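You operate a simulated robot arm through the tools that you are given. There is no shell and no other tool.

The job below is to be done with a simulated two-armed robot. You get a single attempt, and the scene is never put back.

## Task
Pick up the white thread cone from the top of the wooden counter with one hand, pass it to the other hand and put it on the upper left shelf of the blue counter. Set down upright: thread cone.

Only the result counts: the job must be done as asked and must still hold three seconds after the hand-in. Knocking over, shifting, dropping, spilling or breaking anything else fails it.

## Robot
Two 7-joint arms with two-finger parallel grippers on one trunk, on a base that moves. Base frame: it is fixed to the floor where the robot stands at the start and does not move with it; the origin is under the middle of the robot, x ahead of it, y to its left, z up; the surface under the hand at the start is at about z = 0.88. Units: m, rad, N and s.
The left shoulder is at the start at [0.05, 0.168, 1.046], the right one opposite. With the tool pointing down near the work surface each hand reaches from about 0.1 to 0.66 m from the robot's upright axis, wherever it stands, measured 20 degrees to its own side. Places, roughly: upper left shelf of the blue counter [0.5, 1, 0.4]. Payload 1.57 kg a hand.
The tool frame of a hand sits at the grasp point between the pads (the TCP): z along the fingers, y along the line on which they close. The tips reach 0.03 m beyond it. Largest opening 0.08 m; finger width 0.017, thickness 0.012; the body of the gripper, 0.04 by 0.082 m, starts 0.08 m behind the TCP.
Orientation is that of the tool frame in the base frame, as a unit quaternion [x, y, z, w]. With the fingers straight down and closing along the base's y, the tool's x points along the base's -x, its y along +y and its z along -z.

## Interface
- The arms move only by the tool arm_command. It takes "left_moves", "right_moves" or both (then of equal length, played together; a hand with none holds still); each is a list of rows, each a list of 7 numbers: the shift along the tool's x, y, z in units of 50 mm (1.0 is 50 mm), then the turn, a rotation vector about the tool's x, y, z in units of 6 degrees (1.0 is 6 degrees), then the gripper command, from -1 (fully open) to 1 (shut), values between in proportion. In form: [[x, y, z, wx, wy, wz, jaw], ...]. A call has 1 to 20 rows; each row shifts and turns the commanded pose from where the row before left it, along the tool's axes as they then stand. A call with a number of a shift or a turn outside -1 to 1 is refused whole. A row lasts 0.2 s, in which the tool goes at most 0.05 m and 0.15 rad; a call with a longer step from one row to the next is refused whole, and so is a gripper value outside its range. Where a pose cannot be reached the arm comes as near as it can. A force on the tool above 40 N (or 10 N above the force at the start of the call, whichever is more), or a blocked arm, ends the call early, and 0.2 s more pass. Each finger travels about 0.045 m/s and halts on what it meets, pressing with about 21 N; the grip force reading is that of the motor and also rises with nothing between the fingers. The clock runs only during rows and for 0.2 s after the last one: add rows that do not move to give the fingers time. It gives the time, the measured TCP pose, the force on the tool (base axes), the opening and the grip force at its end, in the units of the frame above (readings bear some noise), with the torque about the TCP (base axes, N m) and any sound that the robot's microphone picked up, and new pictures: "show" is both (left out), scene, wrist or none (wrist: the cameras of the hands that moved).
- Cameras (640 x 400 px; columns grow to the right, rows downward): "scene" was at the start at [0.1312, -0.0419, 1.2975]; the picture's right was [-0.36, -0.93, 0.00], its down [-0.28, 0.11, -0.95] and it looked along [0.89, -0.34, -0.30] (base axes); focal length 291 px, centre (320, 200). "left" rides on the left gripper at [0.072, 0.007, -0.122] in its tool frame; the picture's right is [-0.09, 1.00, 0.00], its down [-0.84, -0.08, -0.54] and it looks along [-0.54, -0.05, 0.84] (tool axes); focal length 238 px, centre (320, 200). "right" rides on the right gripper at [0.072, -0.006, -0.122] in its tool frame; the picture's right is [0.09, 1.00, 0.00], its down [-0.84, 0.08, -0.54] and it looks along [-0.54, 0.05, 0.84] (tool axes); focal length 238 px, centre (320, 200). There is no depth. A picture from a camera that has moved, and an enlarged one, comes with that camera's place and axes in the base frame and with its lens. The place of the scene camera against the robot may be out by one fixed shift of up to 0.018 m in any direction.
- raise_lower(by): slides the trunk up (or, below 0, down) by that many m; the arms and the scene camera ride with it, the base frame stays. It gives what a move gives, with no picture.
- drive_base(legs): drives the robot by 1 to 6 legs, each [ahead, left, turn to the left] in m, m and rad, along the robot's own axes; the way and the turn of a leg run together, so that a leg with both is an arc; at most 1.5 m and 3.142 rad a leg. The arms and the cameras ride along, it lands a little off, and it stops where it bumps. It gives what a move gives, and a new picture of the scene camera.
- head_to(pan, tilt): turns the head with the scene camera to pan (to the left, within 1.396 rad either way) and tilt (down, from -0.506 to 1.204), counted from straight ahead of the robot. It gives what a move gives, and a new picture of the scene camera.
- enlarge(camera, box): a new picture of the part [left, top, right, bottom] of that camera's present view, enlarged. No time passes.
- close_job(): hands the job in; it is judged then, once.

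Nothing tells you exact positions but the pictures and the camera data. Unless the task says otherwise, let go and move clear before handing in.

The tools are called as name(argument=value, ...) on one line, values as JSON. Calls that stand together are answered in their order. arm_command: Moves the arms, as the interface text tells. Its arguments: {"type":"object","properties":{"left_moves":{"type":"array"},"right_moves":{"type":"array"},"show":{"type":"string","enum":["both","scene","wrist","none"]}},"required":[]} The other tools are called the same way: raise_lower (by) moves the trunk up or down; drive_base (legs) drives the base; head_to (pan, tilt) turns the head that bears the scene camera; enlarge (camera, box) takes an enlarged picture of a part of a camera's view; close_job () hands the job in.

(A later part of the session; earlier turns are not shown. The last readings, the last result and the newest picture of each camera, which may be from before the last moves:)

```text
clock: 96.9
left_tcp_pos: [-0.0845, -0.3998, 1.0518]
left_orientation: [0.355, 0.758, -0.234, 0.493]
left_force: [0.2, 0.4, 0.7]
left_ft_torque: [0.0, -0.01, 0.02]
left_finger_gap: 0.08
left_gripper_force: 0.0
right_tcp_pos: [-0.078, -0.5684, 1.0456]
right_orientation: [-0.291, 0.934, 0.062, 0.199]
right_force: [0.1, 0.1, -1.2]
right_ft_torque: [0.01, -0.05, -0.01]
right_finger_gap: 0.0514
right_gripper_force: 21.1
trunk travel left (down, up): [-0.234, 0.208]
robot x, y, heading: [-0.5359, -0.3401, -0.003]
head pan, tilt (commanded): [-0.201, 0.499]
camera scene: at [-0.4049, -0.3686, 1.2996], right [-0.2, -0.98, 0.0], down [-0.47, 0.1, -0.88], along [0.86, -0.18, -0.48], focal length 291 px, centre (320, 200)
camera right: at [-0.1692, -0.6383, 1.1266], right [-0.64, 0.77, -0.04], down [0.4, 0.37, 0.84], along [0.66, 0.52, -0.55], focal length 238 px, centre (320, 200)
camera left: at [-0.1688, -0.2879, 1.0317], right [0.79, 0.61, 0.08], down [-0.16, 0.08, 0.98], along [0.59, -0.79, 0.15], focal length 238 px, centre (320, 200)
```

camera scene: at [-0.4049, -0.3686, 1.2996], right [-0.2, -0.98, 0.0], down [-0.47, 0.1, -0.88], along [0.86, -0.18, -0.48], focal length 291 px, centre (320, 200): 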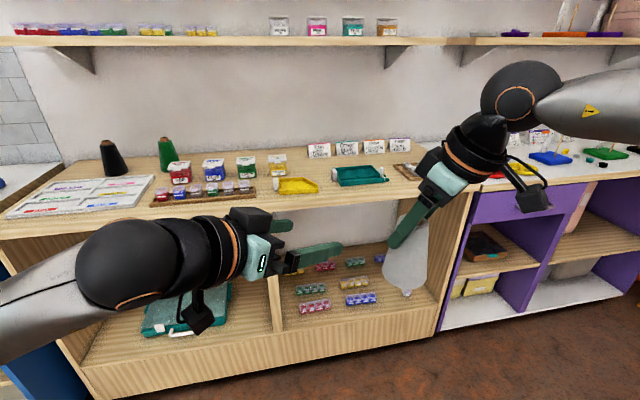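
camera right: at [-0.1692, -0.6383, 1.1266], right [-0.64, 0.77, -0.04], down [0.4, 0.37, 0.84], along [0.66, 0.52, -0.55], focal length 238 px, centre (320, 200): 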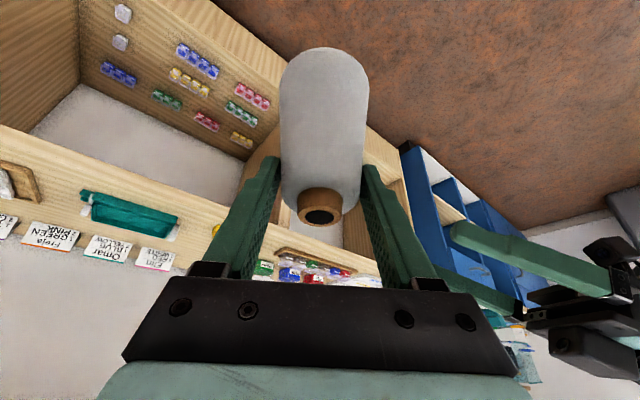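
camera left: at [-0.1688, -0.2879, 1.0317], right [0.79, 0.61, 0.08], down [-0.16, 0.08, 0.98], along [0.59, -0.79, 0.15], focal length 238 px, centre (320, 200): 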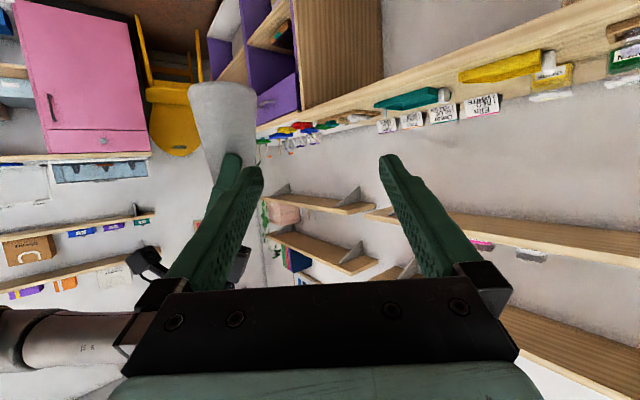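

Both hands took these poses. The left wrist camera puts the cone's axis at about (-0.079, -0.568), base at z ≈ 0.946. I'll bring the right hand 6 cm toward the left and put the left hand at a pre-grip pose lined up with the cone.

arm_command(left_moves=[[0.166, -0.428, -0.04, 0, 0, 0, -1], [0.166, -0.428, -0.04, 0, 0, 0, -1], [0.166, -0.428, -0.04, 0, 0, 0, -1], [0, 0, 0, 0, 0, 0, -1], [0, 0, 0, 0, 0, 0, -1]], right_moves=[[-0.208, 0.329, 0.093, 0, 0, 0, 1], [-0.208, 0.329, 0.093, 0, 0, 0, 1], [-0.208, 0.329, 0.093, 0, 0, 0, 1], [0, 0, 0, 0, 0, 0, 1], [0, 0, 0, 0, 0, 0, 1]], show="both")

enlarge(camera="left", box=[200, 40, 440, 190])

enlarge(camera="scene", box=[240, 150, 480, 310])

```text
clock: 98.1
left_tcp_pos: [-0.1441, -0.4293, 1.0303]
left_orientation: [0.355, 0.758, -0.234, 0.494]
left_force: [-0.9, -0.3, -0.3]
left_ft_torque: [-0.01, 0.02, 0.0]
left_finger_gap: 0.0801
left_gripper_force: 0.0
right_tcp_pos: [-0.079, -0.5071, 1.0463]
right_orientation: [-0.29, 0.934, 0.063, 0.199]
right_force: [0.5, 0.3, -1.1]
right_ft_torque: [-0.01, -0.01, -0.01]
right_finger_gap: 0.0517
right_gripper_force: 21.1
trunk travel left (down, up): [-0.234, 0.208]
robot x, y, heading: [-0.5395, -0.3409, -0.005]
head pan, tilt (commanded): [-0.201, 0.499]
camera scene: at [-0.4048, -0.3688, 1.2996], right [-0.2, -0.98, 0.0], down [-0.47, 0.1, -0.88], along [0.86, -0.18, -0.48], focal length 291 px, centre (320, 200)
camera right: at [-0.1691, -0.5776, 1.1264], right [-0.63, 0.77, -0.04], down [0.4, 0.37, 0.84], along [0.66, 0.52, -0.55], focal length 238 px, centre (320, 200)
camera left: at [-0.2281, -0.3172, 1.012], right [0.79, 0.6, 0.08], down [-0.16, 0.08, 0.98], along [0.59, -0.79, 0.15], focal length 238 px, centre (320, 200)
```

scene: 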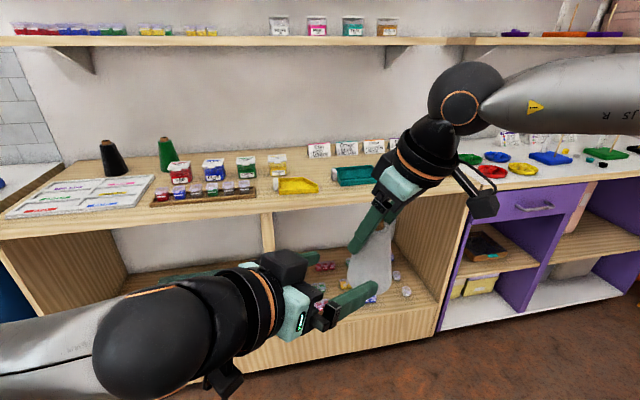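
right: 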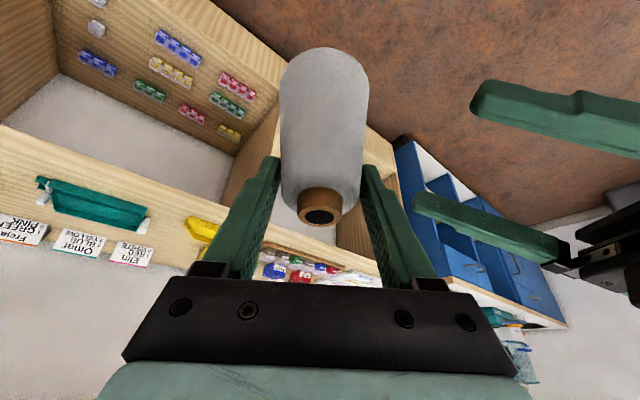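
left: 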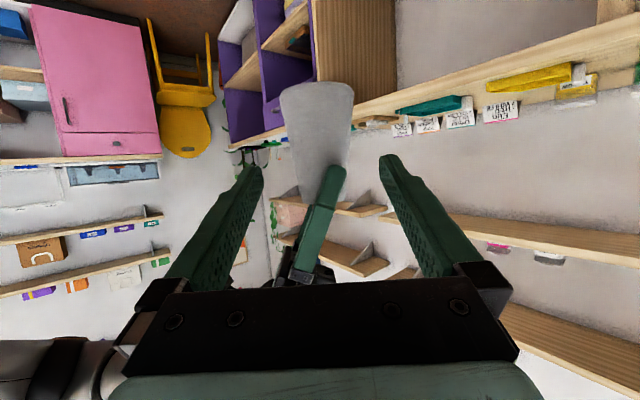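

```text
2.67 times, centred on (320, 115) of left
camera zoom: at [-0.2281, -0.3172, 1.012], right [0.79, 0.6, 0.08], down [-0.16, 0.08, 0.98], along [0.59, -0.79, 0.15], focal length 636 px, centre (320, 427)
```

zoom: 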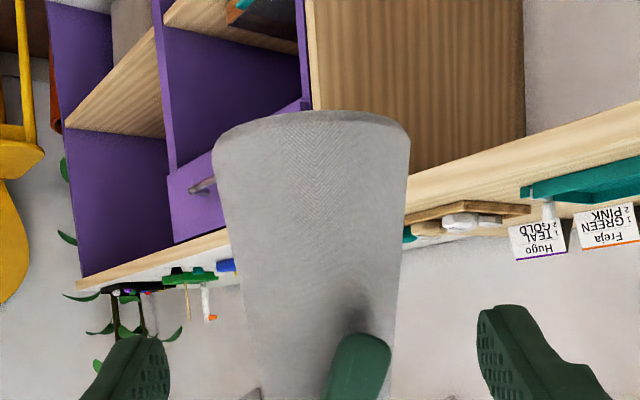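

```text
2.50 times, centred on (360, 230) of scene
camera zoom: at [-0.4048, -0.3688, 1.2996], right [-0.2, -0.98, 0.0], down [-0.47, 0.1, -0.88], along [0.86, -0.18, -0.48], focal length 728 px, centre (220, 125)
```

zoom: 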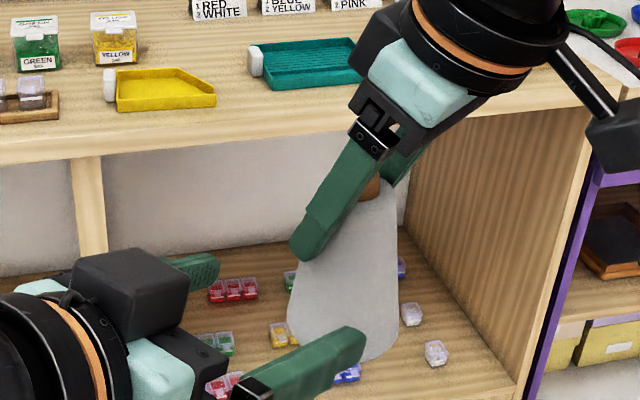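

The cone is centred between the left fingers to about 1 mm, and the right finger tips are about 7 cm above the cone's base. I'll move the left hand straight in along its fingers so the pads come to about 5 cm above the base.

arm_command(left_moves=[[-0.035, 0, 0.38, 0, 0, 0, -1], [-0.035, 0, 0.38, 0, 0, 0, -1], [-0.035, 0, 0.38, 0, 0, 0, -1], [-0.035, 0, 0.38, 0, 0, 0, -1], [-0.035, 0, 0.38, 0, 0, 0, -1], [0, 0, 0, 0, 0, 0, -1], [0, 0, 0, 0, 0, 0, -1]], show="both")

enlarge(camera="left", box=[200, 40, 440, 190])

enlarge(camera="right", box=[200, 20, 440, 245])

enlarge(camera="scene", box=[260, 150, 480, 310])

```text
clock: 99.7
left_tcp_pos: [-0.0866, -0.4994, 1.0004]
left_orientation: [0.356, 0.759, -0.235, 0.493]
left_force: [0.5, 0.6, 0.0]
left_ft_torque: [-0.03, -0.03, 0.01]
left_finger_gap: 0.0801
left_gripper_force: 0.1
right_tcp_pos: [-0.0799, -0.5076, 1.0464]
right_orientation: [-0.29, 0.934, 0.062, 0.199]
right_force: [0.7, -0.5, -2.5]
right_ft_torque: [0.0, -0.01, 0.07]
right_finger_gap: 0.0516
right_gripper_force: 20.9
trunk travel left (down, up): [-0.234, 0.208]
robot x, y, heading: [-0.5386, -0.3448, 0.0]
head pan, tilt (commanded): [-0.201, 0.499]
camera scene: at [-0.4048, -0.3687, 1.2996], right [-0.2, -0.98, 0.0], down [-0.47, 0.1, -0.88], along [0.86, -0.18, -0.48], focal length 291 px, centre (320, 200)
camera left: at [-0.1711, -0.3878, 0.9816], right [0.79, 0.61, 0.08], down [-0.16, 0.08, 0.98], along [0.59, -0.79, 0.15], focal length 238 px, centre (320, 200)
```

scene: 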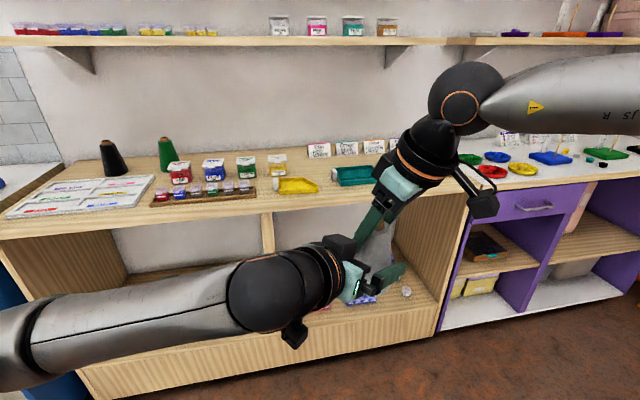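
left: 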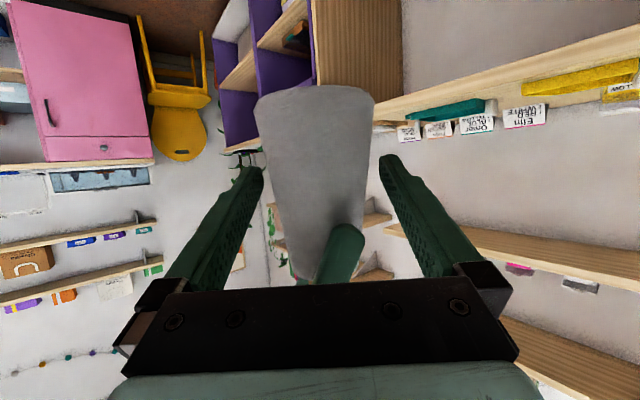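

```text
2.67 times, centred on (320, 115) of left
camera zoom: at [-0.1711, -0.3878, 0.9816], right [0.79, 0.61, 0.08], down [-0.16, 0.08, 0.98], along [0.59, -0.79, 0.15], focal length 636 px, centre (320, 427)
```

zoom: 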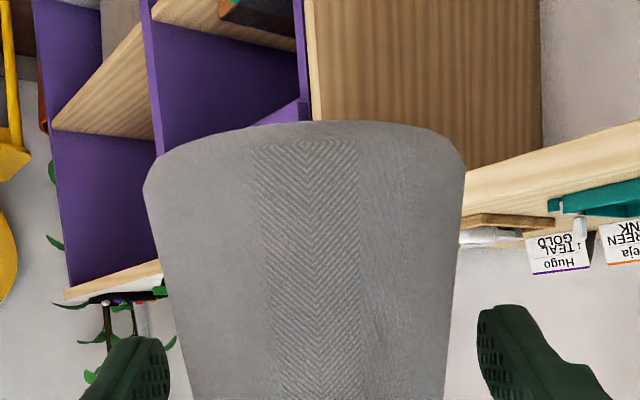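

```text
1.78 times, centred on (320, 132) of right
camera zoom: at [-0.1692, -0.5777, 1.1264], right [-0.63, 0.77, -0.04], down [0.4, 0.37, 0.84], along [0.66, 0.52, -0.55], focal length 424 px, centre (320, 320)
```

zoom: 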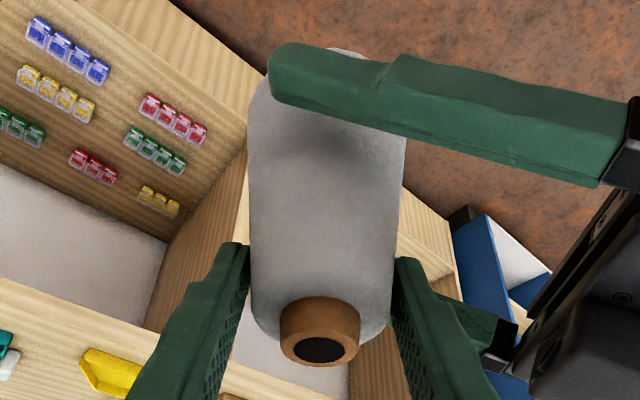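

```text
2.50 times, centred on (370, 230) of scene
camera zoom: at [-0.4048, -0.3687, 1.2996], right [-0.2, -0.98, 0.0], down [-0.47, 0.1, -0.88], along [0.86, -0.18, -0.48], focal length 728 px, centre (195, 125)
```

zoom: 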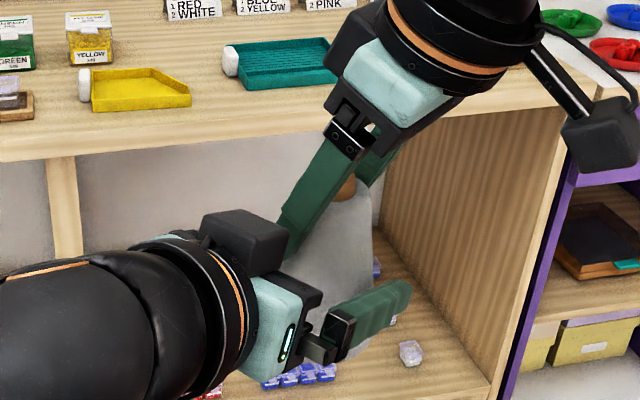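

The left fingers straddle the cone evenly, below the right fingers. I'll close the left gripper while the right keeps holding.

arm_command(left_moves=[[0, 0, 0, 0, 0, 0, 1], [0, 0, 0, 0, 0, 0, 1], [0, 0, 0, 0, 0, 0, 1], [0, 0, 0, 0, 0, 0, 1], [0, 0, 0, 0, 0, 0, 1], [0, 0, 0, 0, 0, 0, 1]], right_moves=[[0, 0, 0, 0, 0, 0, 1], [0, 0, 0, 0, 0, 0, 1], [0, 0, 0, 0, 0, 0, 1], [0, 0, 0, 0, 0, 0, 1], [0, 0, 0, 0, 0, 0, 1], [0, 0, 0, 0, 0, 0, 1]], show="both")

enlarge(camera="right", box=[200, 20, 440, 245])

```text
clock: 101.1
left_tcp_pos: [-0.088, -0.4998, 1.0]
left_orientation: [0.356, 0.759, -0.235, 0.493]
left_force: [-1.1, -1.7, 0.3]
left_ft_torque: [0.05, -0.05, 0.0]
left_finger_gap: 0.0615
left_gripper_force: 20.5
right_tcp_pos: [-0.0786, -0.508, 1.0454]
right_orientation: [-0.291, 0.934, 0.064, 0.199]
right_force: [0.9, 1.4, -1.5]
right_ft_torque: [-0.01, 0.01, -0.01]
right_finger_gap: 0.0519
right_gripper_force: 20.8
trunk travel left (down, up): [-0.234, 0.208]
robot x, y, heading: [-0.5382, -0.3445, -0.002]
head pan, tilt (commanded): [-0.201, 0.499]
camera scene: at [-0.4048, -0.3687, 1.2996], right [-0.2, -0.98, 0.0], down [-0.47, 0.1, -0.88], along [0.86, -0.18, -0.48], focal length 291 px, centre (320, 200)
camera right: at [-0.1691, -0.5776, 1.1264], right [-0.63, 0.77, -0.04], down [0.4, 0.37, 0.84], along [0.66, 0.52, -0.55], focal length 238 px, centre (320, 200)
camera left: at [-0.1713, -0.3877, 0.9816], right [0.79, 0.6, 0.08], down [-0.16, 0.08, 0.98], along [0.59, -0.79, 0.15], focal length 238 px, centre (320, 200)
```

scene: 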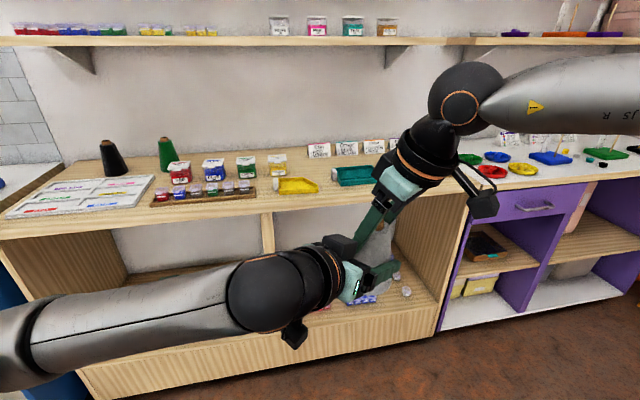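
right: 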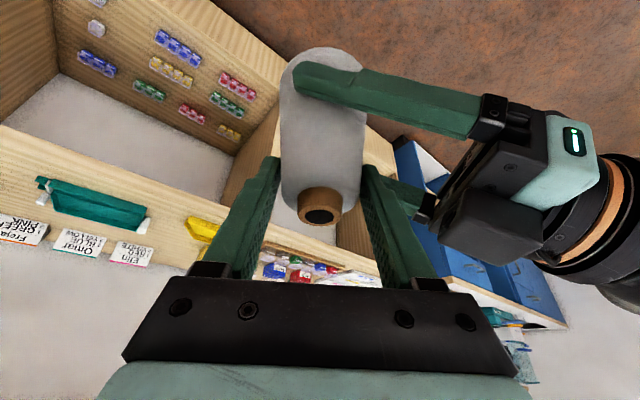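
left: 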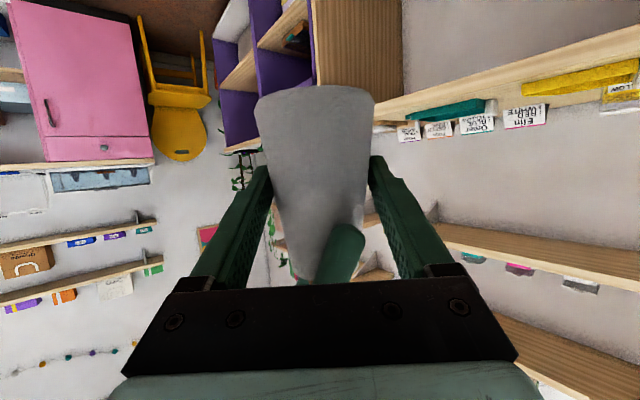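

```text
1.78 times, centred on (320, 132) of right
camera zoom: at [-0.1691, -0.5776, 1.1264], right [-0.63, 0.77, -0.04], down [0.4, 0.37, 0.84], along [0.66, 0.52, -0.55], focal length 424 px, centre (320, 320)
```

zoom: 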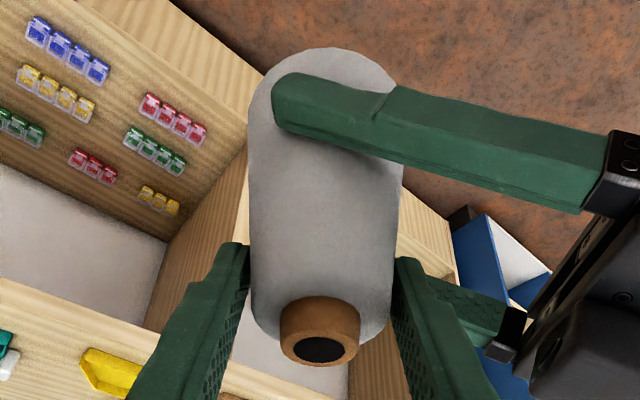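

Both hands hold the cone (left gap 61.5 mm, 20.5 N). Now I'll open the right gripper part-way, leaving room to the left palm, and check the cone stays in the left hand.

arm_command(left_moves=[[0, 0, 0, 0, 0, 0, 1], [0, 0, 0, 0, 0, 0, 1], [0, 0, 0, 0, 0, 0, 1], [0, 0, 0, 0, 0, 0, 1]], right_moves=[[0, 0, 0, 0, 0, 0, -0.7], [0, 0, 0, 0, 0, 0, -0.7], [0, 0, 0, 0, 0, 0, -0.7], [0, 0, 0, 0, 0, 0, -0.7]], show="wrist")

```text
clock: 102.1
left_tcp_pos: [-0.0878, -0.4997, 1.0003]
left_orientation: [0.356, 0.759, -0.234, 0.492]
left_force: [0.0, 0.0, 0.4]
left_ft_torque: [0.02, -0.02, -0.02]
left_finger_gap: 0.0614
left_gripper_force: 20.6
right_tcp_pos: [-0.079, -0.5074, 1.0442]
right_orientation: [-0.291, 0.934, 0.063, 0.199]
right_force: [-0.8, 0.7, 0.1]
right_ft_torque: [0.02, 0.03, 0.01]
right_finger_gap: 0.0678
right_gripper_force: 0.0
trunk travel left (down, up): [-0.234, 0.208]
robot x, y, heading: [-0.54, -0.3388, 0.0]
head pan, tilt (commanded): [-0.201, 0.499]
camera right: at [-0.1692, -0.5777, 1.1264], right [-0.63, 0.77, -0.04], down [0.4, 0.37, 0.84], along [0.66, 0.52, -0.55], focal length 238 px, centre (320, 200)
camera left: at [-0.1712, -0.3876, 0.9815], right [0.79, 0.61, 0.08], down [-0.16, 0.08, 0.98], along [0.59, -0.79, 0.15], focal length 238 px, centre (320, 200)
```

right: 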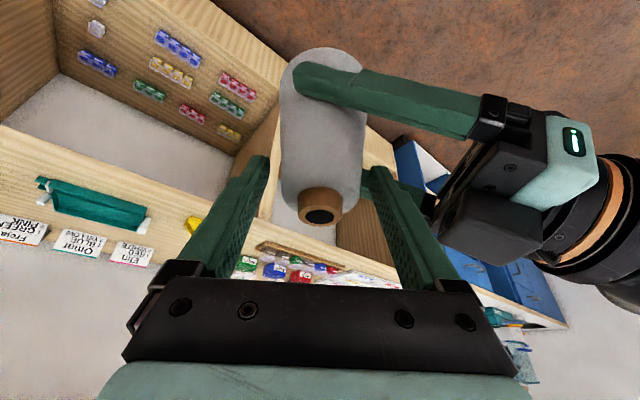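
left: 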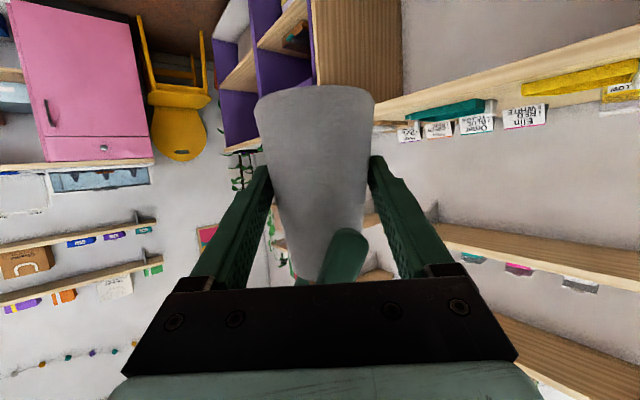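

The cone stays put in the left hand. I'll withdraw the right hand upward along its own axis, then to the right.

arm_command(left_moves=[[0, 0, 0, 0, 0, 0, 1], [0, 0, 0, 0, 0, 0, 1], [0, 0, 0, 0, 0, 0, 1], [0, 0, 0, 0, 0, 0, 1], [0, 0, 0, 0, 0, 0, 1], [0, 0, 0, 0, 0, 0, 1], [0, 0, 0, 0, 0, 0, 1], [0, 0, 0, 0, 0, 0, 1]], right_moves=[[0, 0, -0.3, 0, 0, 0, -0.7], [0, 0, -0.3, 0, 0, 0, -0.7], [0, 0, -0.4, 0, 0, 0, -0.7], [0, 0, -0.5, 0, 0, 0, -0.7], [0, 0, -0.5, 0, 0, 0, -0.7], [0, 0, -0.5, 0, 0, 0, -0.7], [0, 0, -0.5, 0, 0, 0, -0.7], [0, 0, 0, 0, 0, 0, -0.7]], show="both")

```text
clock: 103.9
left_tcp_pos: [-0.0864, -0.4992, 1.0009]
left_orientation: [0.355, 0.759, -0.234, 0.494]
left_force: [-0.6, -0.3, 0.5]
left_ft_torque: [0.0, 0.03, 0.0]
left_finger_gap: 0.0614
left_gripper_force: 21.2
right_tcp_pos: [-0.1284, -0.5433, 1.1838]
right_orientation: [-0.291, 0.934, 0.062, 0.199]
right_force: [0.8, 0.1, 0.4]
right_ft_torque: [-0.03, 0.02, -0.03]
right_finger_gap: 0.0681
right_gripper_force: 0.1
trunk travel left (down, up): [-0.234, 0.208]
robot x, y, heading: [-0.5365, -0.3435, -0.007]
head pan, tilt (commanded): [-0.201, 0.499]
camera scene: at [-0.4047, -0.3687, 1.2996], right [-0.2, -0.98, 0.0], down [-0.47, 0.1, -0.88], along [0.86, -0.18, -0.48], focal length 291 px, centre (320, 200)
camera right: at [-0.2189, -0.6132, 1.2638], right [-0.63, 0.77, -0.04], down [0.4, 0.37, 0.84], along [0.66, 0.52, -0.55], focal length 238 px, centre (320, 200)
camera left: at [-0.1712, -0.3876, 0.9815], right [0.79, 0.61, 0.08], down [-0.16, 0.08, 0.98], along [0.59, -0.79, 0.15], focal length 238 px, centre (320, 200)
```

scene: 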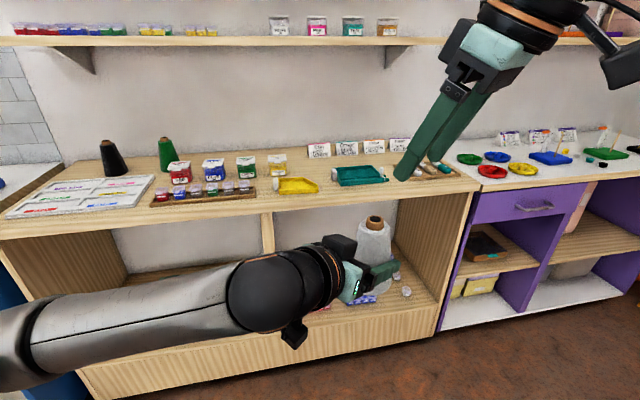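
right: 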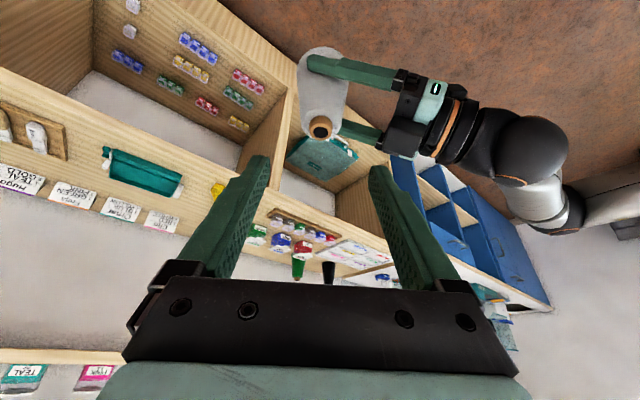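
left: 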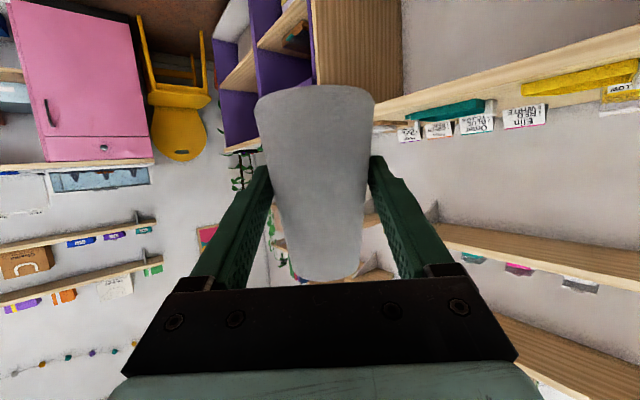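

The handover worked: the cone stands upright in the left hand alone. I'll retract the right hand and bring the left hand with the cone back to the left side.

arm_command(left_moves=[[0.158, 0.327, -0.363, 0, 0, 0, 1], [0.158, 0.327, -0.363, 0, 0, 0, 1], [0.158, 0.327, -0.363, 0, 0, 0, 1], [0.158, 0.327, -0.363, 0, 0, 0, 1], [0.158, 0.327, -0.363, 0, 0, 0, 1], [0.158, 0.327, -0.363, 0, 0, 0, 1], [0.158, 0.327, -0.363, 0, 0, 0, 1], [0.158, 0.327, -0.363, 0, 0, 0, 1], [0.158, 0.327, -0.363, 0, 0, 0, 1], [0.158, 0.327, -0.363, 0, 0, 0, 1], [0.158, 0.327, -0.363, 0, 0, 0, 1], [0.158, 0.327, -0.363, 0, 0, 0, 1], [0, 0, 0, 0, 0, 0, 1]], right_moves=[[0.225, -0.133, -0.32, 0, 0, 0, -0.7], [0.225, -0.133, -0.32, 0, 0, 0, -0.7], [0.225, -0.133, -0.32, 0, 0, 0, -0.7], [0.225, -0.133, -0.32, 0, 0, 0, -0.7], [0.225, -0.133, -0.32, 0, 0, 0, -0.7], [0.225, -0.133, -0.32, 0, 0, 0, -0.7], [0.225, -0.133, -0.32, 0, 0, 0, -0.7], [0.225, -0.133, -0.32, 0, 0, 0, -0.7], [0, 0, 0, 0, 0, 0, -0.7], [0, 0, 0, 0, 0, 0, -0.7], [0, 0, 0, 0, 0, 0, -0.7], [0, 0, 0, 0, 0, 0, -0.7], [0, 0, 0, 0, 0, 0, -0.7]], show="both")

```text
clock: 106.7
left_tcp_pos: [-0.0885, -0.2087, 0.9999]
left_orientation: [0.367, 0.754, -0.239, 0.49]
left_force: [-0.2, 0.1, 0.6]
left_ft_torque: [0.0, 0.02, 0.04]
left_finger_gap: 0.0612
left_gripper_force: 20.8
left hand out of reach, approached as far as the arm can: row 12
right_tcp_pos: [-0.2128, -0.6504, 1.2547]
right_orientation: [-0.289, 0.934, 0.063, 0.199]
right_force: [-0.9, -0.6, -0.6]
right_ft_torque: [-0.03, 0.01, 0.01]
right_finger_gap: 0.068
right_gripper_force: 0.1
right hand out of reach, approached as far as the arm can: row 8
trunk travel left (down, up): [-0.234, 0.208]
robot x, y, heading: [-0.5398, -0.3422, -0.003]
head pan, tilt (commanded): [-0.201, 0.499]
camera scene: at [-0.4048, -0.3683, 1.2996], right [-0.2, -0.98, 0.0], down [-0.47, 0.1, -0.88], along [0.86, -0.18, -0.48], focal length 291 px, centre (320, 200)
camera right: at [-0.303, -0.7211, 1.3362], right [-0.63, 0.77, -0.04], down [0.4, 0.37, 0.84], along [0.66, 0.52, -0.55], focal length 238 px, centre (320, 200)
camera left: at [-0.1699, -0.0938, 0.9817], right [0.81, 0.58, 0.08], down [-0.16, 0.08, 0.98], along [0.57, -0.81, 0.15], focal length 238 px, centre (320, 200)
```

scene: 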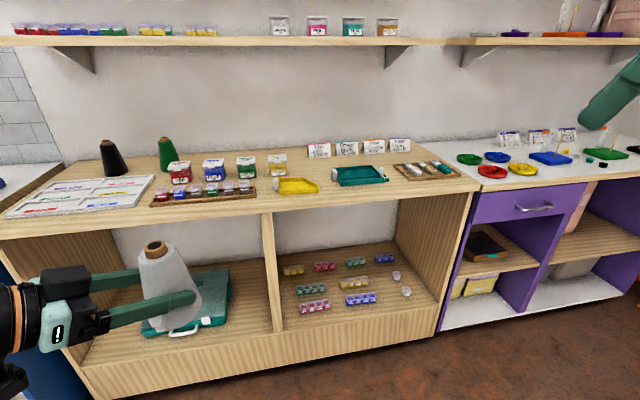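
right: 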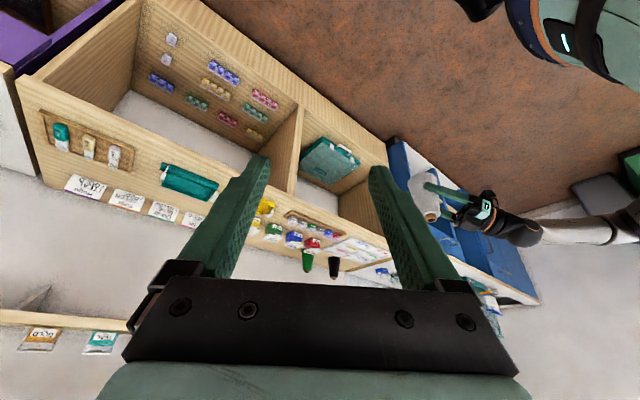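
left: 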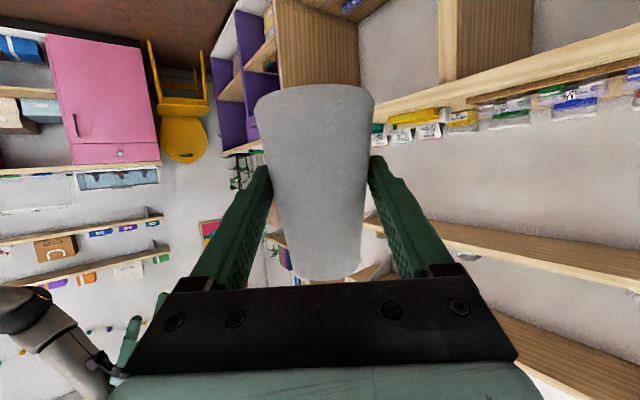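

The cone is steady in the left hand. Now I'll turn the left hand back to point straight ahead, rotating only about the vertical so the cone stays upright.

arm_command(left_moves=[[0, 0, 0, -0.914, 0, -0.406, 1], [0, 0, 0, -0.914, 0, -0.406, 1], [0, 0, 0, -0.914, 0, -0.406, 1], [0, 0, 0, -0.914, 0, -0.406, 1], [0, 0, 0, -0.914, 0, -0.406, 1], [0, 0, 0, -0.914, 0, -0.406, 1], [0, 0, 0, -0.914, 0, -0.406, 1], [0, 0, 0, -0.914, 0, -0.406, 1], [0, 0, 0, -0.61, 0, -0.27, 1], [0, 0, 0, 0, 0, 0, 1]], show="both")

```text
clock: 108.9
left_tcp_pos: [-0.0863, -0.1907, 1.0002]
left_orientation: [-0.014, 0.839, 0.005, 0.544]
left_force: [0.4, 0.2, 0.1]
left_ft_torque: [0.01, 0.01, 0.02]
left_finger_gap: 0.0612
left_gripper_force: 21.0
right_tcp_pos: [-0.2117, -0.6513, 1.2557]
right_orientation: [-0.29, 0.934, 0.063, 0.2]
right_force: [-0.6, 0.9, -0.2]
right_ft_torque: [0.0, -0.03, -0.01]
right_finger_gap: 0.068
right_gripper_force: 0.1
trunk travel left (down, up): [-0.234, 0.208]
robot x, y, heading: [-0.5395, -0.3385, -0.005]
head pan, tilt (commanded): [-0.201, 0.499]
camera scene: at [-0.4048, -0.3686, 1.2996], right [-0.2, -0.98, 0.0], down [-0.47, 0.1, -0.88], along [0.86, -0.18, -0.48], focal length 291 px, centre (320, 200)
camera left: at [-0.2264, -0.189, 0.9822], right [0.01, 1.0, 0.08], down [-0.15, -0.08, 0.99], along [0.99, -0.02, 0.15], focal length 238 px, centre (320, 200)
```

scene: 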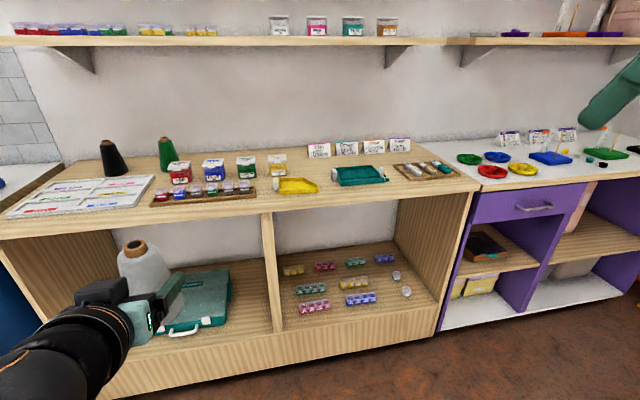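
left: 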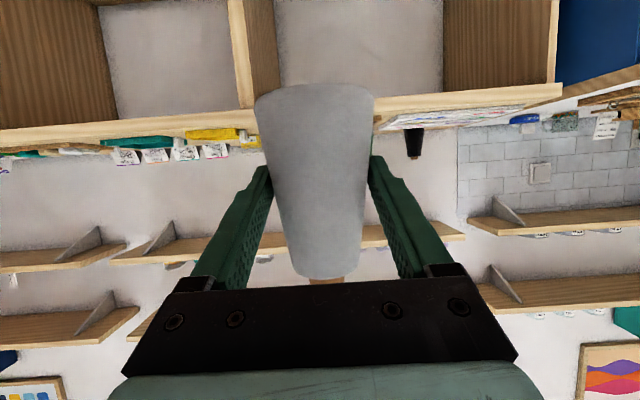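

The left hand points straight ahead with the cone upright. Now I'll drive sideways to stand in front of the blue counter's left bay.

drive_base(legs=[[0, 1.21, 0.004]])

head_to(pan=0.35, tilt=0.6)

```text
clock: 119.8
left_tcp_pos: [-0.0838, 1.0214, 1.0005]
left_orientation: [-0.013, 0.839, 0.006, 0.543]
left_force: [1.6, 0.6, -0.5]
left_ft_torque: [0.01, 0.0, 0.02]
left_finger_gap: 0.0608
left_gripper_force: 21.1
right_tcp_pos: [-0.2104, 0.5581, 1.2547]
right_orientation: [-0.29, 0.934, 0.063, 0.2]
right_force: [-0.3, -0.4, 1.2]
right_ft_torque: [0.01, -0.04, -0.01]
right_finger_gap: 0.068
right_gripper_force: 0.0
trunk travel left (down, up): [-0.234, 0.208]
robot x, y, heading: [-0.5383, 0.8703, -0.0]
head pan, tilt (commanded): [-0.201, 0.499]
camera scene: at [-0.402, 0.8427, 1.2996], right [-0.2, -0.98, 0.0], down [-0.47, 0.1, -0.88], along [0.86, -0.18, -0.48], focal length 291 px, centre (320, 200)
```

scene: 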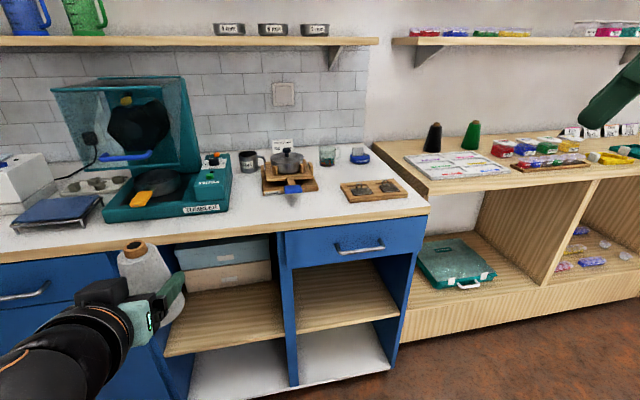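

```text
clock: 120.7
left_tcp_pos: [-0.0825, 1.0198, 1.0001]
left_orientation: [-0.013, 0.84, 0.005, 0.543]
left_force: [0.2, -0.1, 0.6]
left_ft_torque: [0.03, 0.0, 0.01]
left_finger_gap: 0.0608
left_gripper_force: 20.8
right_tcp_pos: [-0.2095, 0.5606, 1.256]
right_orientation: [-0.29, 0.934, 0.063, 0.201]
right_force: [-0.4, -0.2, 1.4]
right_ft_torque: [0.0, -0.02, 0.02]
right_finger_gap: 0.068
right_gripper_force: 0.0
trunk travel left (down, up): [-0.234, 0.208]
robot x, y, heading: [-0.5325, 0.8703, -0.004]
head pan, tilt (commanded): [0.351, 0.6]
camera scene: at [-0.4081, 0.8911, 1.2905], right [0.34, -0.94, 0.0], down [-0.53, -0.19, -0.83], along [0.78, 0.28, -0.56], focal length 291 px, centre (320, 200)
```

scene: 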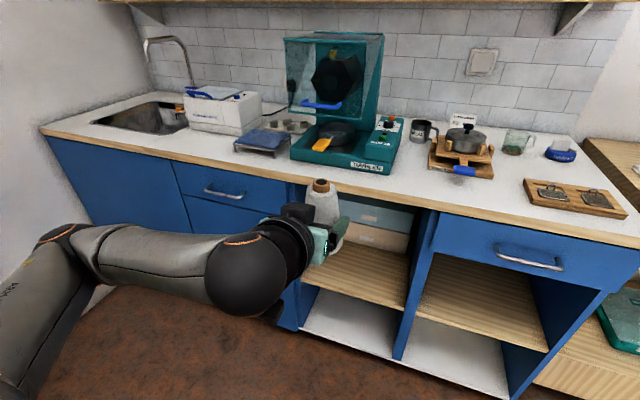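

The arm reaches ahead with its elbow out to the left, and there is free floor around me. Still clear of the counter, I'll lower the trunk to its lowest and bring the left hand down to shelf height, to see what posture it takes there.

raise_lower(by=-0.23)

arm_command(left_moves=[[0.274, -0.02, 0.122, 0, 0, 0, 1], [0.274, -0.02, 0.122, 0, 0, 0, 1], [0.274, -0.02, 0.122, 0, 0, 0, 1], [0.274, -0.02, 0.122, 0, 0, 0, 1], [0.274, -0.02, 0.122, 0, 0, 0, 1], [0.274, -0.02, 0.122, 0, 0, 0, 1], [0.274, -0.02, 0.122, 0, 0, 0, 1], [0.274, -0.02, 0.122, 0, 0, 0, 1], [0.274, -0.02, 0.122, 0, 0, 0, 1], [0.274, -0.02, 0.122, 0, 0, 0, 1], [0, 0, 0, 0, 0, 0, 1]], show="both")

```text
clock: 123.1
left_tcp_pos: [-0.0827, 1.0206, 0.7695]
left_orientation: [-0.013, 0.84, 0.006, 0.543]
left_force: [0.6, -0.9, -0.2]
left_ft_torque: [0.0, 0.02, 0.02]
left_finger_gap: 0.0608
left_gripper_force: 21.3
right_tcp_pos: [-0.2101, 0.5591, 1.0252]
right_orientation: [-0.29, 0.934, 0.062, 0.2]
right_force: [-0.2, -0.1, -1.2]
right_ft_torque: [0.02, -0.01, -0.02]
right_finger_gap: 0.068
right_gripper_force: 0.0
trunk travel left (down, up): [-0.004, 0.438]
robot x, y, heading: [-0.5355, 0.8716, -0.003]
head pan, tilt (commanded): [0.351, 0.6]
```

```text
clock: 125.5
left_tcp_pos: [-0.0849, 1.0093, 0.6205]
left_orientation: [-0.013, 0.84, 0.006, 0.543]
left_force: [0.5, 0.3, -0.3]
left_ft_torque: [0.0, 0.01, 0.0]
left_finger_gap: 0.0606
left_gripper_force: 21.1
right_tcp_pos: [-0.2099, 0.5597, 1.0257]
right_orientation: [-0.291, 0.934, 0.063, 0.199]
right_force: [0.0, 0.7, -0.4]
right_ft_torque: [0.0, 0.0, 0.02]
right_finger_gap: 0.068
right_gripper_force: 0.1
trunk travel left (down, up): [-0.004, 0.438]
robot x, y, heading: [-0.5359, 0.8676, -0.005]
head pan, tilt (commanded): [0.351, 0.6]
camera scene: at [-0.4081, 0.8912, 1.0605], right [0.34, -0.94, 0.0], down [-0.53, -0.19, -0.82], along [0.78, 0.28, -0.57], focal length 291 px, centre (320, 200)
camera left: at [-0.2244, 1.0109, 0.6033], right [0.01, 1.0, 0.08], down [-0.15, -0.08, 0.99], along [0.99, -0.02, 0.15], focal length 238 px, centre (320, 200)
```

scene: 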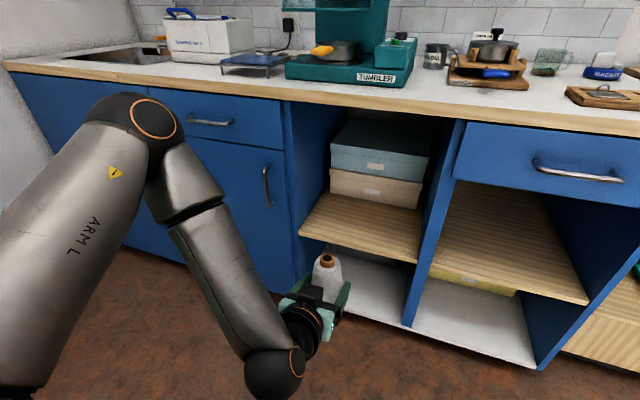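
left: 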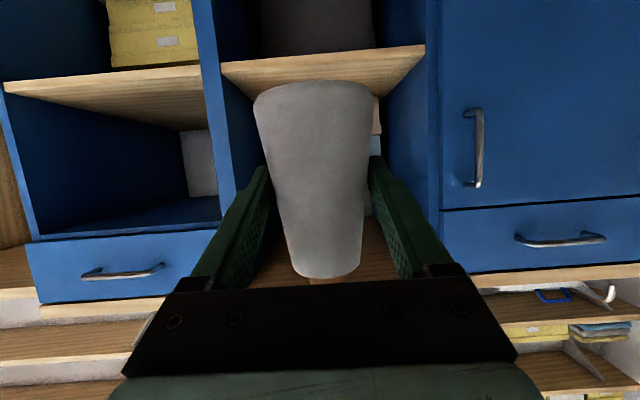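

The left hand goes down well, but the elbow is high and forward. I'll extend the hand further ahead and lower, still in front of the counter, so that the elbow will stay well behind the counter edge on entering.

arm_command(left_moves=[[0.115, 0.014, 0.394, 0, 0, 0, 1], [0.115, 0.014, 0.394, 0, 0, 0, 1], [0.115, 0.014, 0.394, 0, 0, 0, 1], [0.115, 0.014, 0.394, 0, 0, 0, 1], [0.115, 0.014, 0.394, 0, 0, 0, 1], [0.115, 0.014, 0.394, 0, 0, 0, 1], [0.115, 0.014, 0.394, 0, 0, 0, 1], [0.115, 0.014, 0.394, 0, 0, 0, 1], [0.115, 0.014, 0.394, 0, 0, 0, 1], [0, 0, 0, 0, 0, 0, 1]], show="both")

```text
clock: 127.7
left_tcp_pos: [0.0614, 0.9668, 0.532]
left_orientation: [-0.014, 0.841, 0.008, 0.541]
left_force: [-0.2, -0.3, 0.9]
left_ft_torque: [-0.01, 0.02, -0.05]
left_finger_gap: 0.0608
left_gripper_force: 21.3
left hand out of reach, approached as far as the arm can: row 1, 2, 3, 4, 5, 6, 7, 8, 9
right_tcp_pos: [-0.2097, 0.5606, 1.0254]
right_orientation: [-0.291, 0.934, 0.063, 0.2]
right_force: [-0.2, 0.1, -0.3]
right_ft_torque: [0.03, 0.04, 0.01]
right_finger_gap: 0.0677
right_gripper_force: 0.1
trunk travel left (down, up): [-0.004, 0.438]
robot x, y, heading: [-0.5352, 0.8685, -0.0]
head pan, tilt (commanded): [0.351, 0.6]
camera scene: at [-0.4081, 0.8911, 1.0605], right [0.34, -0.94, 0.0], down [-0.53, -0.19, -0.82], along [0.78, 0.28, -0.57], focal length 291 px, centre (320, 200)
camera left: at [-0.079, 0.9675, 0.5146], right [0.01, 1.0, 0.08], down [-0.14, -0.08, 0.99], along [0.99, -0.02, 0.14], focal length 238 px, centre (320, 200)
```

scene: 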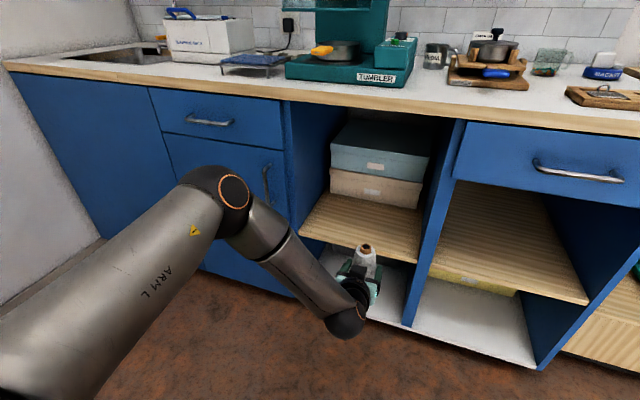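
left: 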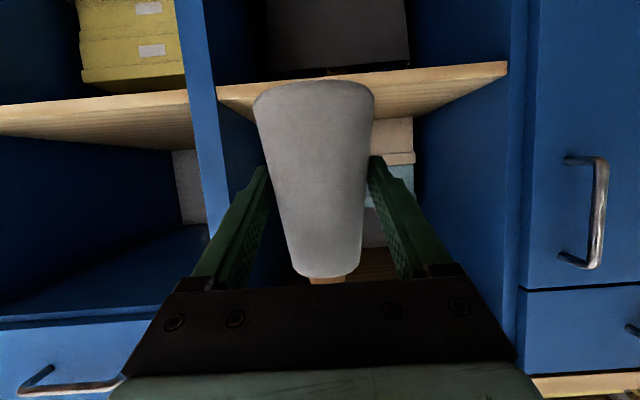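

With the hand pointing straight ahead, the elbow would end up too near the cabinet front. If I turn my body about 40° left and point the hand 40° right of my heading, the arm lies along the shelf direction with its elbow well back. I'll set the left hand that way first and raise the right hand a bit.

arm_command(left_moves=[[0.026, -0.319, -0.28, 0, 0, 0, 1], [0.026, -0.319, -0.28, 0, 0, 0, 1], [0.026, -0.319, -0.28, 0, 0, 0, 1], [0.026, -0.319, -0.28, 0, 0, 0, 1], [0.026, -0.319, -0.28, 0, 0, 0, 1], [0.026, -0.319, -0.28, 0, 0, 0, 1], [0, 0, 0, 0.912, 0, 0.41, 1], [0, 0, 0, 0.912, 0, 0.41, 1], [0, 0, 0, 0.912, 0, 0.41, 1], [0, 0, 0, 0.912, 0, 0.41, 1], [0, 0, 0, 0.912, 0, 0.41, 1], [0, 0, 0, 0.912, 0, 0.41, 1], [0, 0, 0, 0.912, 0, 0.41, 1], [0, 0, 0, 0, 0, 0, 1]], right_moves=[[-0.038, 0.095, -0.42, 0, 0, 0, -0.7], [-0.038, 0.095, -0.42, 0, 0, 0, -0.7], [-0.038, 0.095, -0.42, 0, 0, 0, -0.7], [-0.038, 0.095, -0.42, 0, 0, 0, -0.7], [-0.038, 0.095, -0.42, 0, 0, 0, -0.7], [-0.038, 0.095, -0.42, 0, 0, 0, -0.7], [0, 0, 0, 0, 0, 0, -0.7], [0, 0, 0, 0, 0, 0, -0.7], [0, 0, 0, 0, 0, 0, -0.7], [0, 0, 0, 0, 0, 0, -0.7], [0, 0, 0, 0, 0, 0, -0.7], [0, 0, 0, 0, 0, 0, -0.7], [0, 0, 0, 0, 0, 0, -0.7], [0, 0, 0, 0, 0, 0, -0.7]], show="both")

```text
clock: 130.7
left_tcp_pos: [-0.0489, 0.7542, 0.6274]
left_orientation: [0.235, 0.813, -0.139, 0.514]
left_force: [-0.4, -0.6, 0.3]
left_ft_torque: [-0.01, 0.04, -0.01]
left_finger_gap: 0.0608
left_gripper_force: 21.0
left hand out of reach, approached as far as the arm can: row 9, 10, 11, 12, 13
right_tcp_pos: [-0.2698, 0.612, 1.096]
right_orientation: [-0.288, 0.934, 0.063, 0.201]
right_force: [-0.4, -0.1, -0.3]
right_ft_torque: [0.02, 0.02, 0.01]
right_finger_gap: 0.0682
right_gripper_force: 0.0
right hand out of reach, approached as far as the arm can: row 1, 2, 3, 4, 5, 6
trunk travel left (down, up): [-0.004, 0.438]
robot x, y, heading: [-0.5391, 0.8712, -0.003]
head pan, tilt (commanded): [0.351, 0.6]
camera scene: at [-0.4082, 0.8911, 1.0605], right [0.34, -0.94, 0.0], down [-0.53, -0.19, -0.83], along [0.78, 0.28, -0.56], focal length 291 px, centre (320, 200)
camera right: at [-0.3588, 0.541, 1.1773], right [-0.63, 0.77, -0.04], down [0.4, 0.37, 0.84], along [0.66, 0.52, -0.54], focal length 238 px, centre (320, 200)
camera left: at [-0.1659, 0.8322, 0.6124], right [0.55, 0.83, 0.1], down [-0.16, -0.01, 0.99], along [0.82, -0.56, 0.12], focal length 238 px, centre (320, 200)
```

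scene: 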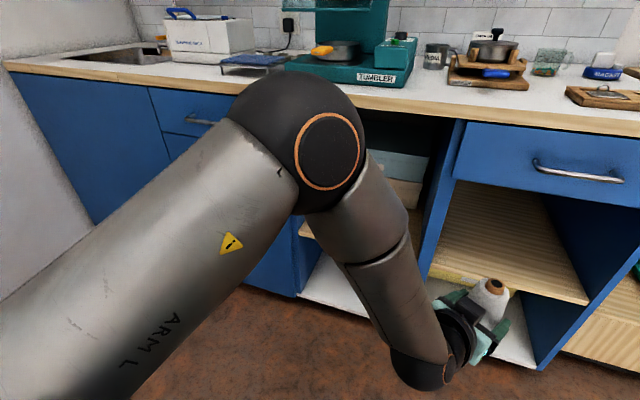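
right: 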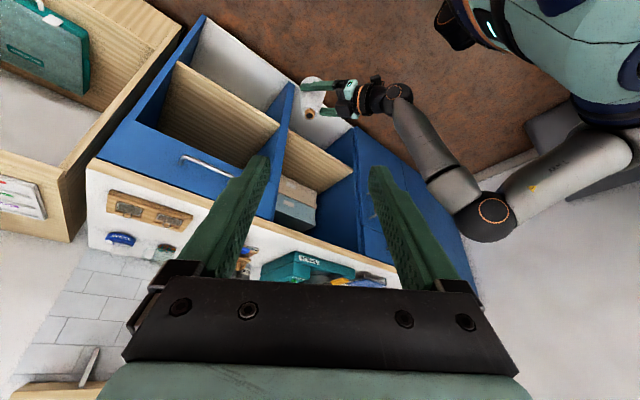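
left: 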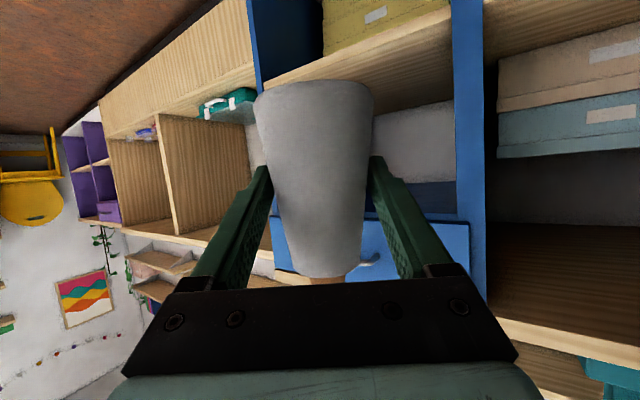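

The left hand slid to (-0.049, 0.754, 0.627) pointing about 31° right, with roughly 2° of tilt. Since the base can supply position and heading, I only need a steady low pose; I'll lower the hand straight down and trim the tilt here, still in free space.

arm_command(left_moves=[[0.293, -0.005, 0.14, 0.0105, -0.0364, -0.023, 1], [0.293, -0.005, 0.14, 0.0105, -0.0364, -0.023, 1], [0.293, -0.005, 0.14, 0.0105, -0.0364, -0.023, 1], [0.293, -0.005, 0.14, 0.0105, -0.0364, -0.023, 1], [0.293, -0.005, 0.14, 0.0105, -0.0364, -0.023, 1], [0.293, -0.005, 0.14, 0.0105, -0.0364, -0.023, 1], [0.293, -0.005, 0.14, 0.0105, -0.0364, -0.023, 1], [0.293, -0.005, 0.14, 0.0105, -0.0364, -0.023, 1], [0, 0, 0, 0, 0, 0, 1]], show="both")

```text
clock: 132.7
left_tcp_pos: [-0.0505, 0.7467, 0.6015]
left_orientation: [0.228, 0.813, -0.137, 0.518]
left_force: [0.3, 1.0, 0.2]
left_ft_torque: [-0.04, 0.0, 0.01]
left_finger_gap: 0.0606
left_gripper_force: 21.5
left hand out of reach, approached as far as the arm can: row 1, 2, 3, 4, 5, 6, 8
right_tcp_pos: [-0.2683, 0.6118, 1.097]
right_orientation: [-0.289, 0.934, 0.063, 0.201]
right_force: [-0.3, -0.4, 0.1]
right_ft_torque: [0.0, 0.0, 0.03]
right_finger_gap: 0.0682
right_gripper_force: 0.1
trunk travel left (down, up): [-0.004, 0.438]
robot x, y, heading: [-0.5323, 0.865, -0.002]
head pan, tilt (commanded): [0.351, 0.6]
camera scene: at [-0.4081, 0.8911, 1.0605], right [0.34, -0.94, 0.0], down [-0.53, -0.19, -0.82], along [0.78, 0.28, -0.57], focal length 291 px, centre (320, 200)
camera left: at [-0.1674, 0.8247, 0.5863], right [0.54, 0.83, 0.1], down [-0.16, -0.01, 0.99], along [0.82, -0.55, 0.13], focal length 238 px, centre (320, 200)
```

scene: 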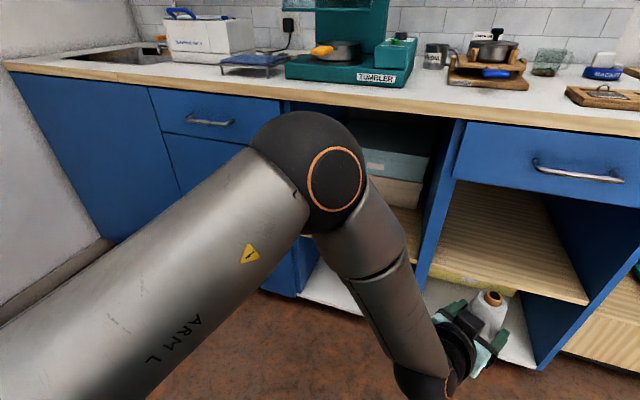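
left: 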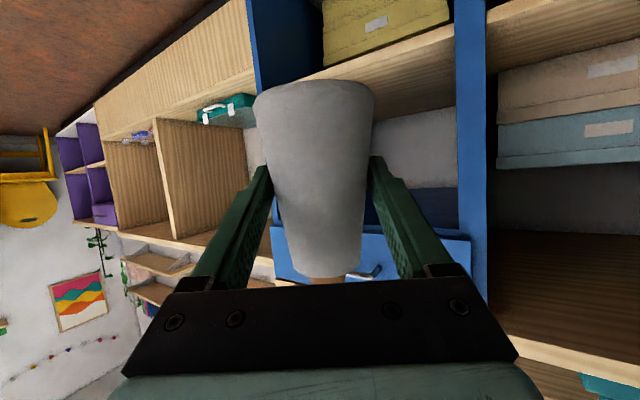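

Lowering is blocked at this heading, while pointing straight ahead allowed a lower pose. I'll go back to that heading, with the hand a bit nearer to my centre line.

arm_command(left_moves=[[-0.005, 0.442, -0.11, 0, 0, 0, 1], [-0.005, 0.442, -0.11, 0, 0, 0, 1], [-0.005, 0.442, -0.11, 0, 0, 0, 1], [-0.005, 0.442, -0.11, 0, 0, 0, 1], [-0.005, 0.442, -0.11, 0, 0, 0, 1], [-0.005, 0.442, -0.11, 0, 0, 0, 1], [-0.005, 0.442, -0.11, 0, 0, 0, 1], [0, 0, 0, -0.905, 0.013, -0.426, 1], [0, 0, 0, -0.905, 0.013, -0.426, 1], [0, 0, 0, -0.905, 0.013, -0.426, 1], [0, 0, 0, -0.905, 0.013, -0.426, 1], [0, 0, 0, -0.905, 0.013, -0.426, 1], [0, 0, 0, 0, 0, 0, 1]], show="scene")

```text
clock: 135.5
left_tcp_pos: [-0.026, 0.7992, 0.6488]
left_orientation: [0.012, 0.858, 0.003, 0.513]
left_force: [0.6, -0.9, 0.1]
left_ft_torque: [0.0, 0.02, 0.05]
left_finger_gap: 0.0605
left_gripper_force: 21.4
left hand out of reach, approached as far as the arm can: row 1, 2, 3, 4, 5, 6, 7
right_tcp_pos: [-0.2697, 0.6115, 1.0955]
right_orientation: [-0.289, 0.934, 0.063, 0.201]
right_force: [0.3, 0.8, -0.8]
right_ft_torque: [0.01, 0.02, 0.0]
right_finger_gap: 0.0675
right_gripper_force: 0.0
trunk travel left (down, up): [-0.004, 0.438]
robot x, y, heading: [-0.5364, 0.8709, -0.005]
head pan, tilt (commanded): [0.351, 0.6]
camera scene: at [-0.4081, 0.8911, 1.0605], right [0.34, -0.94, 0.0], down [-0.53, -0.19, -0.83], along [0.78, 0.28, -0.57], focal length 291 px, centre (320, 200)
```

scene: 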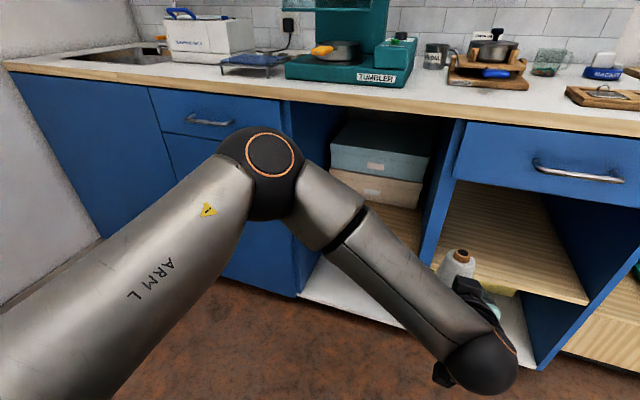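

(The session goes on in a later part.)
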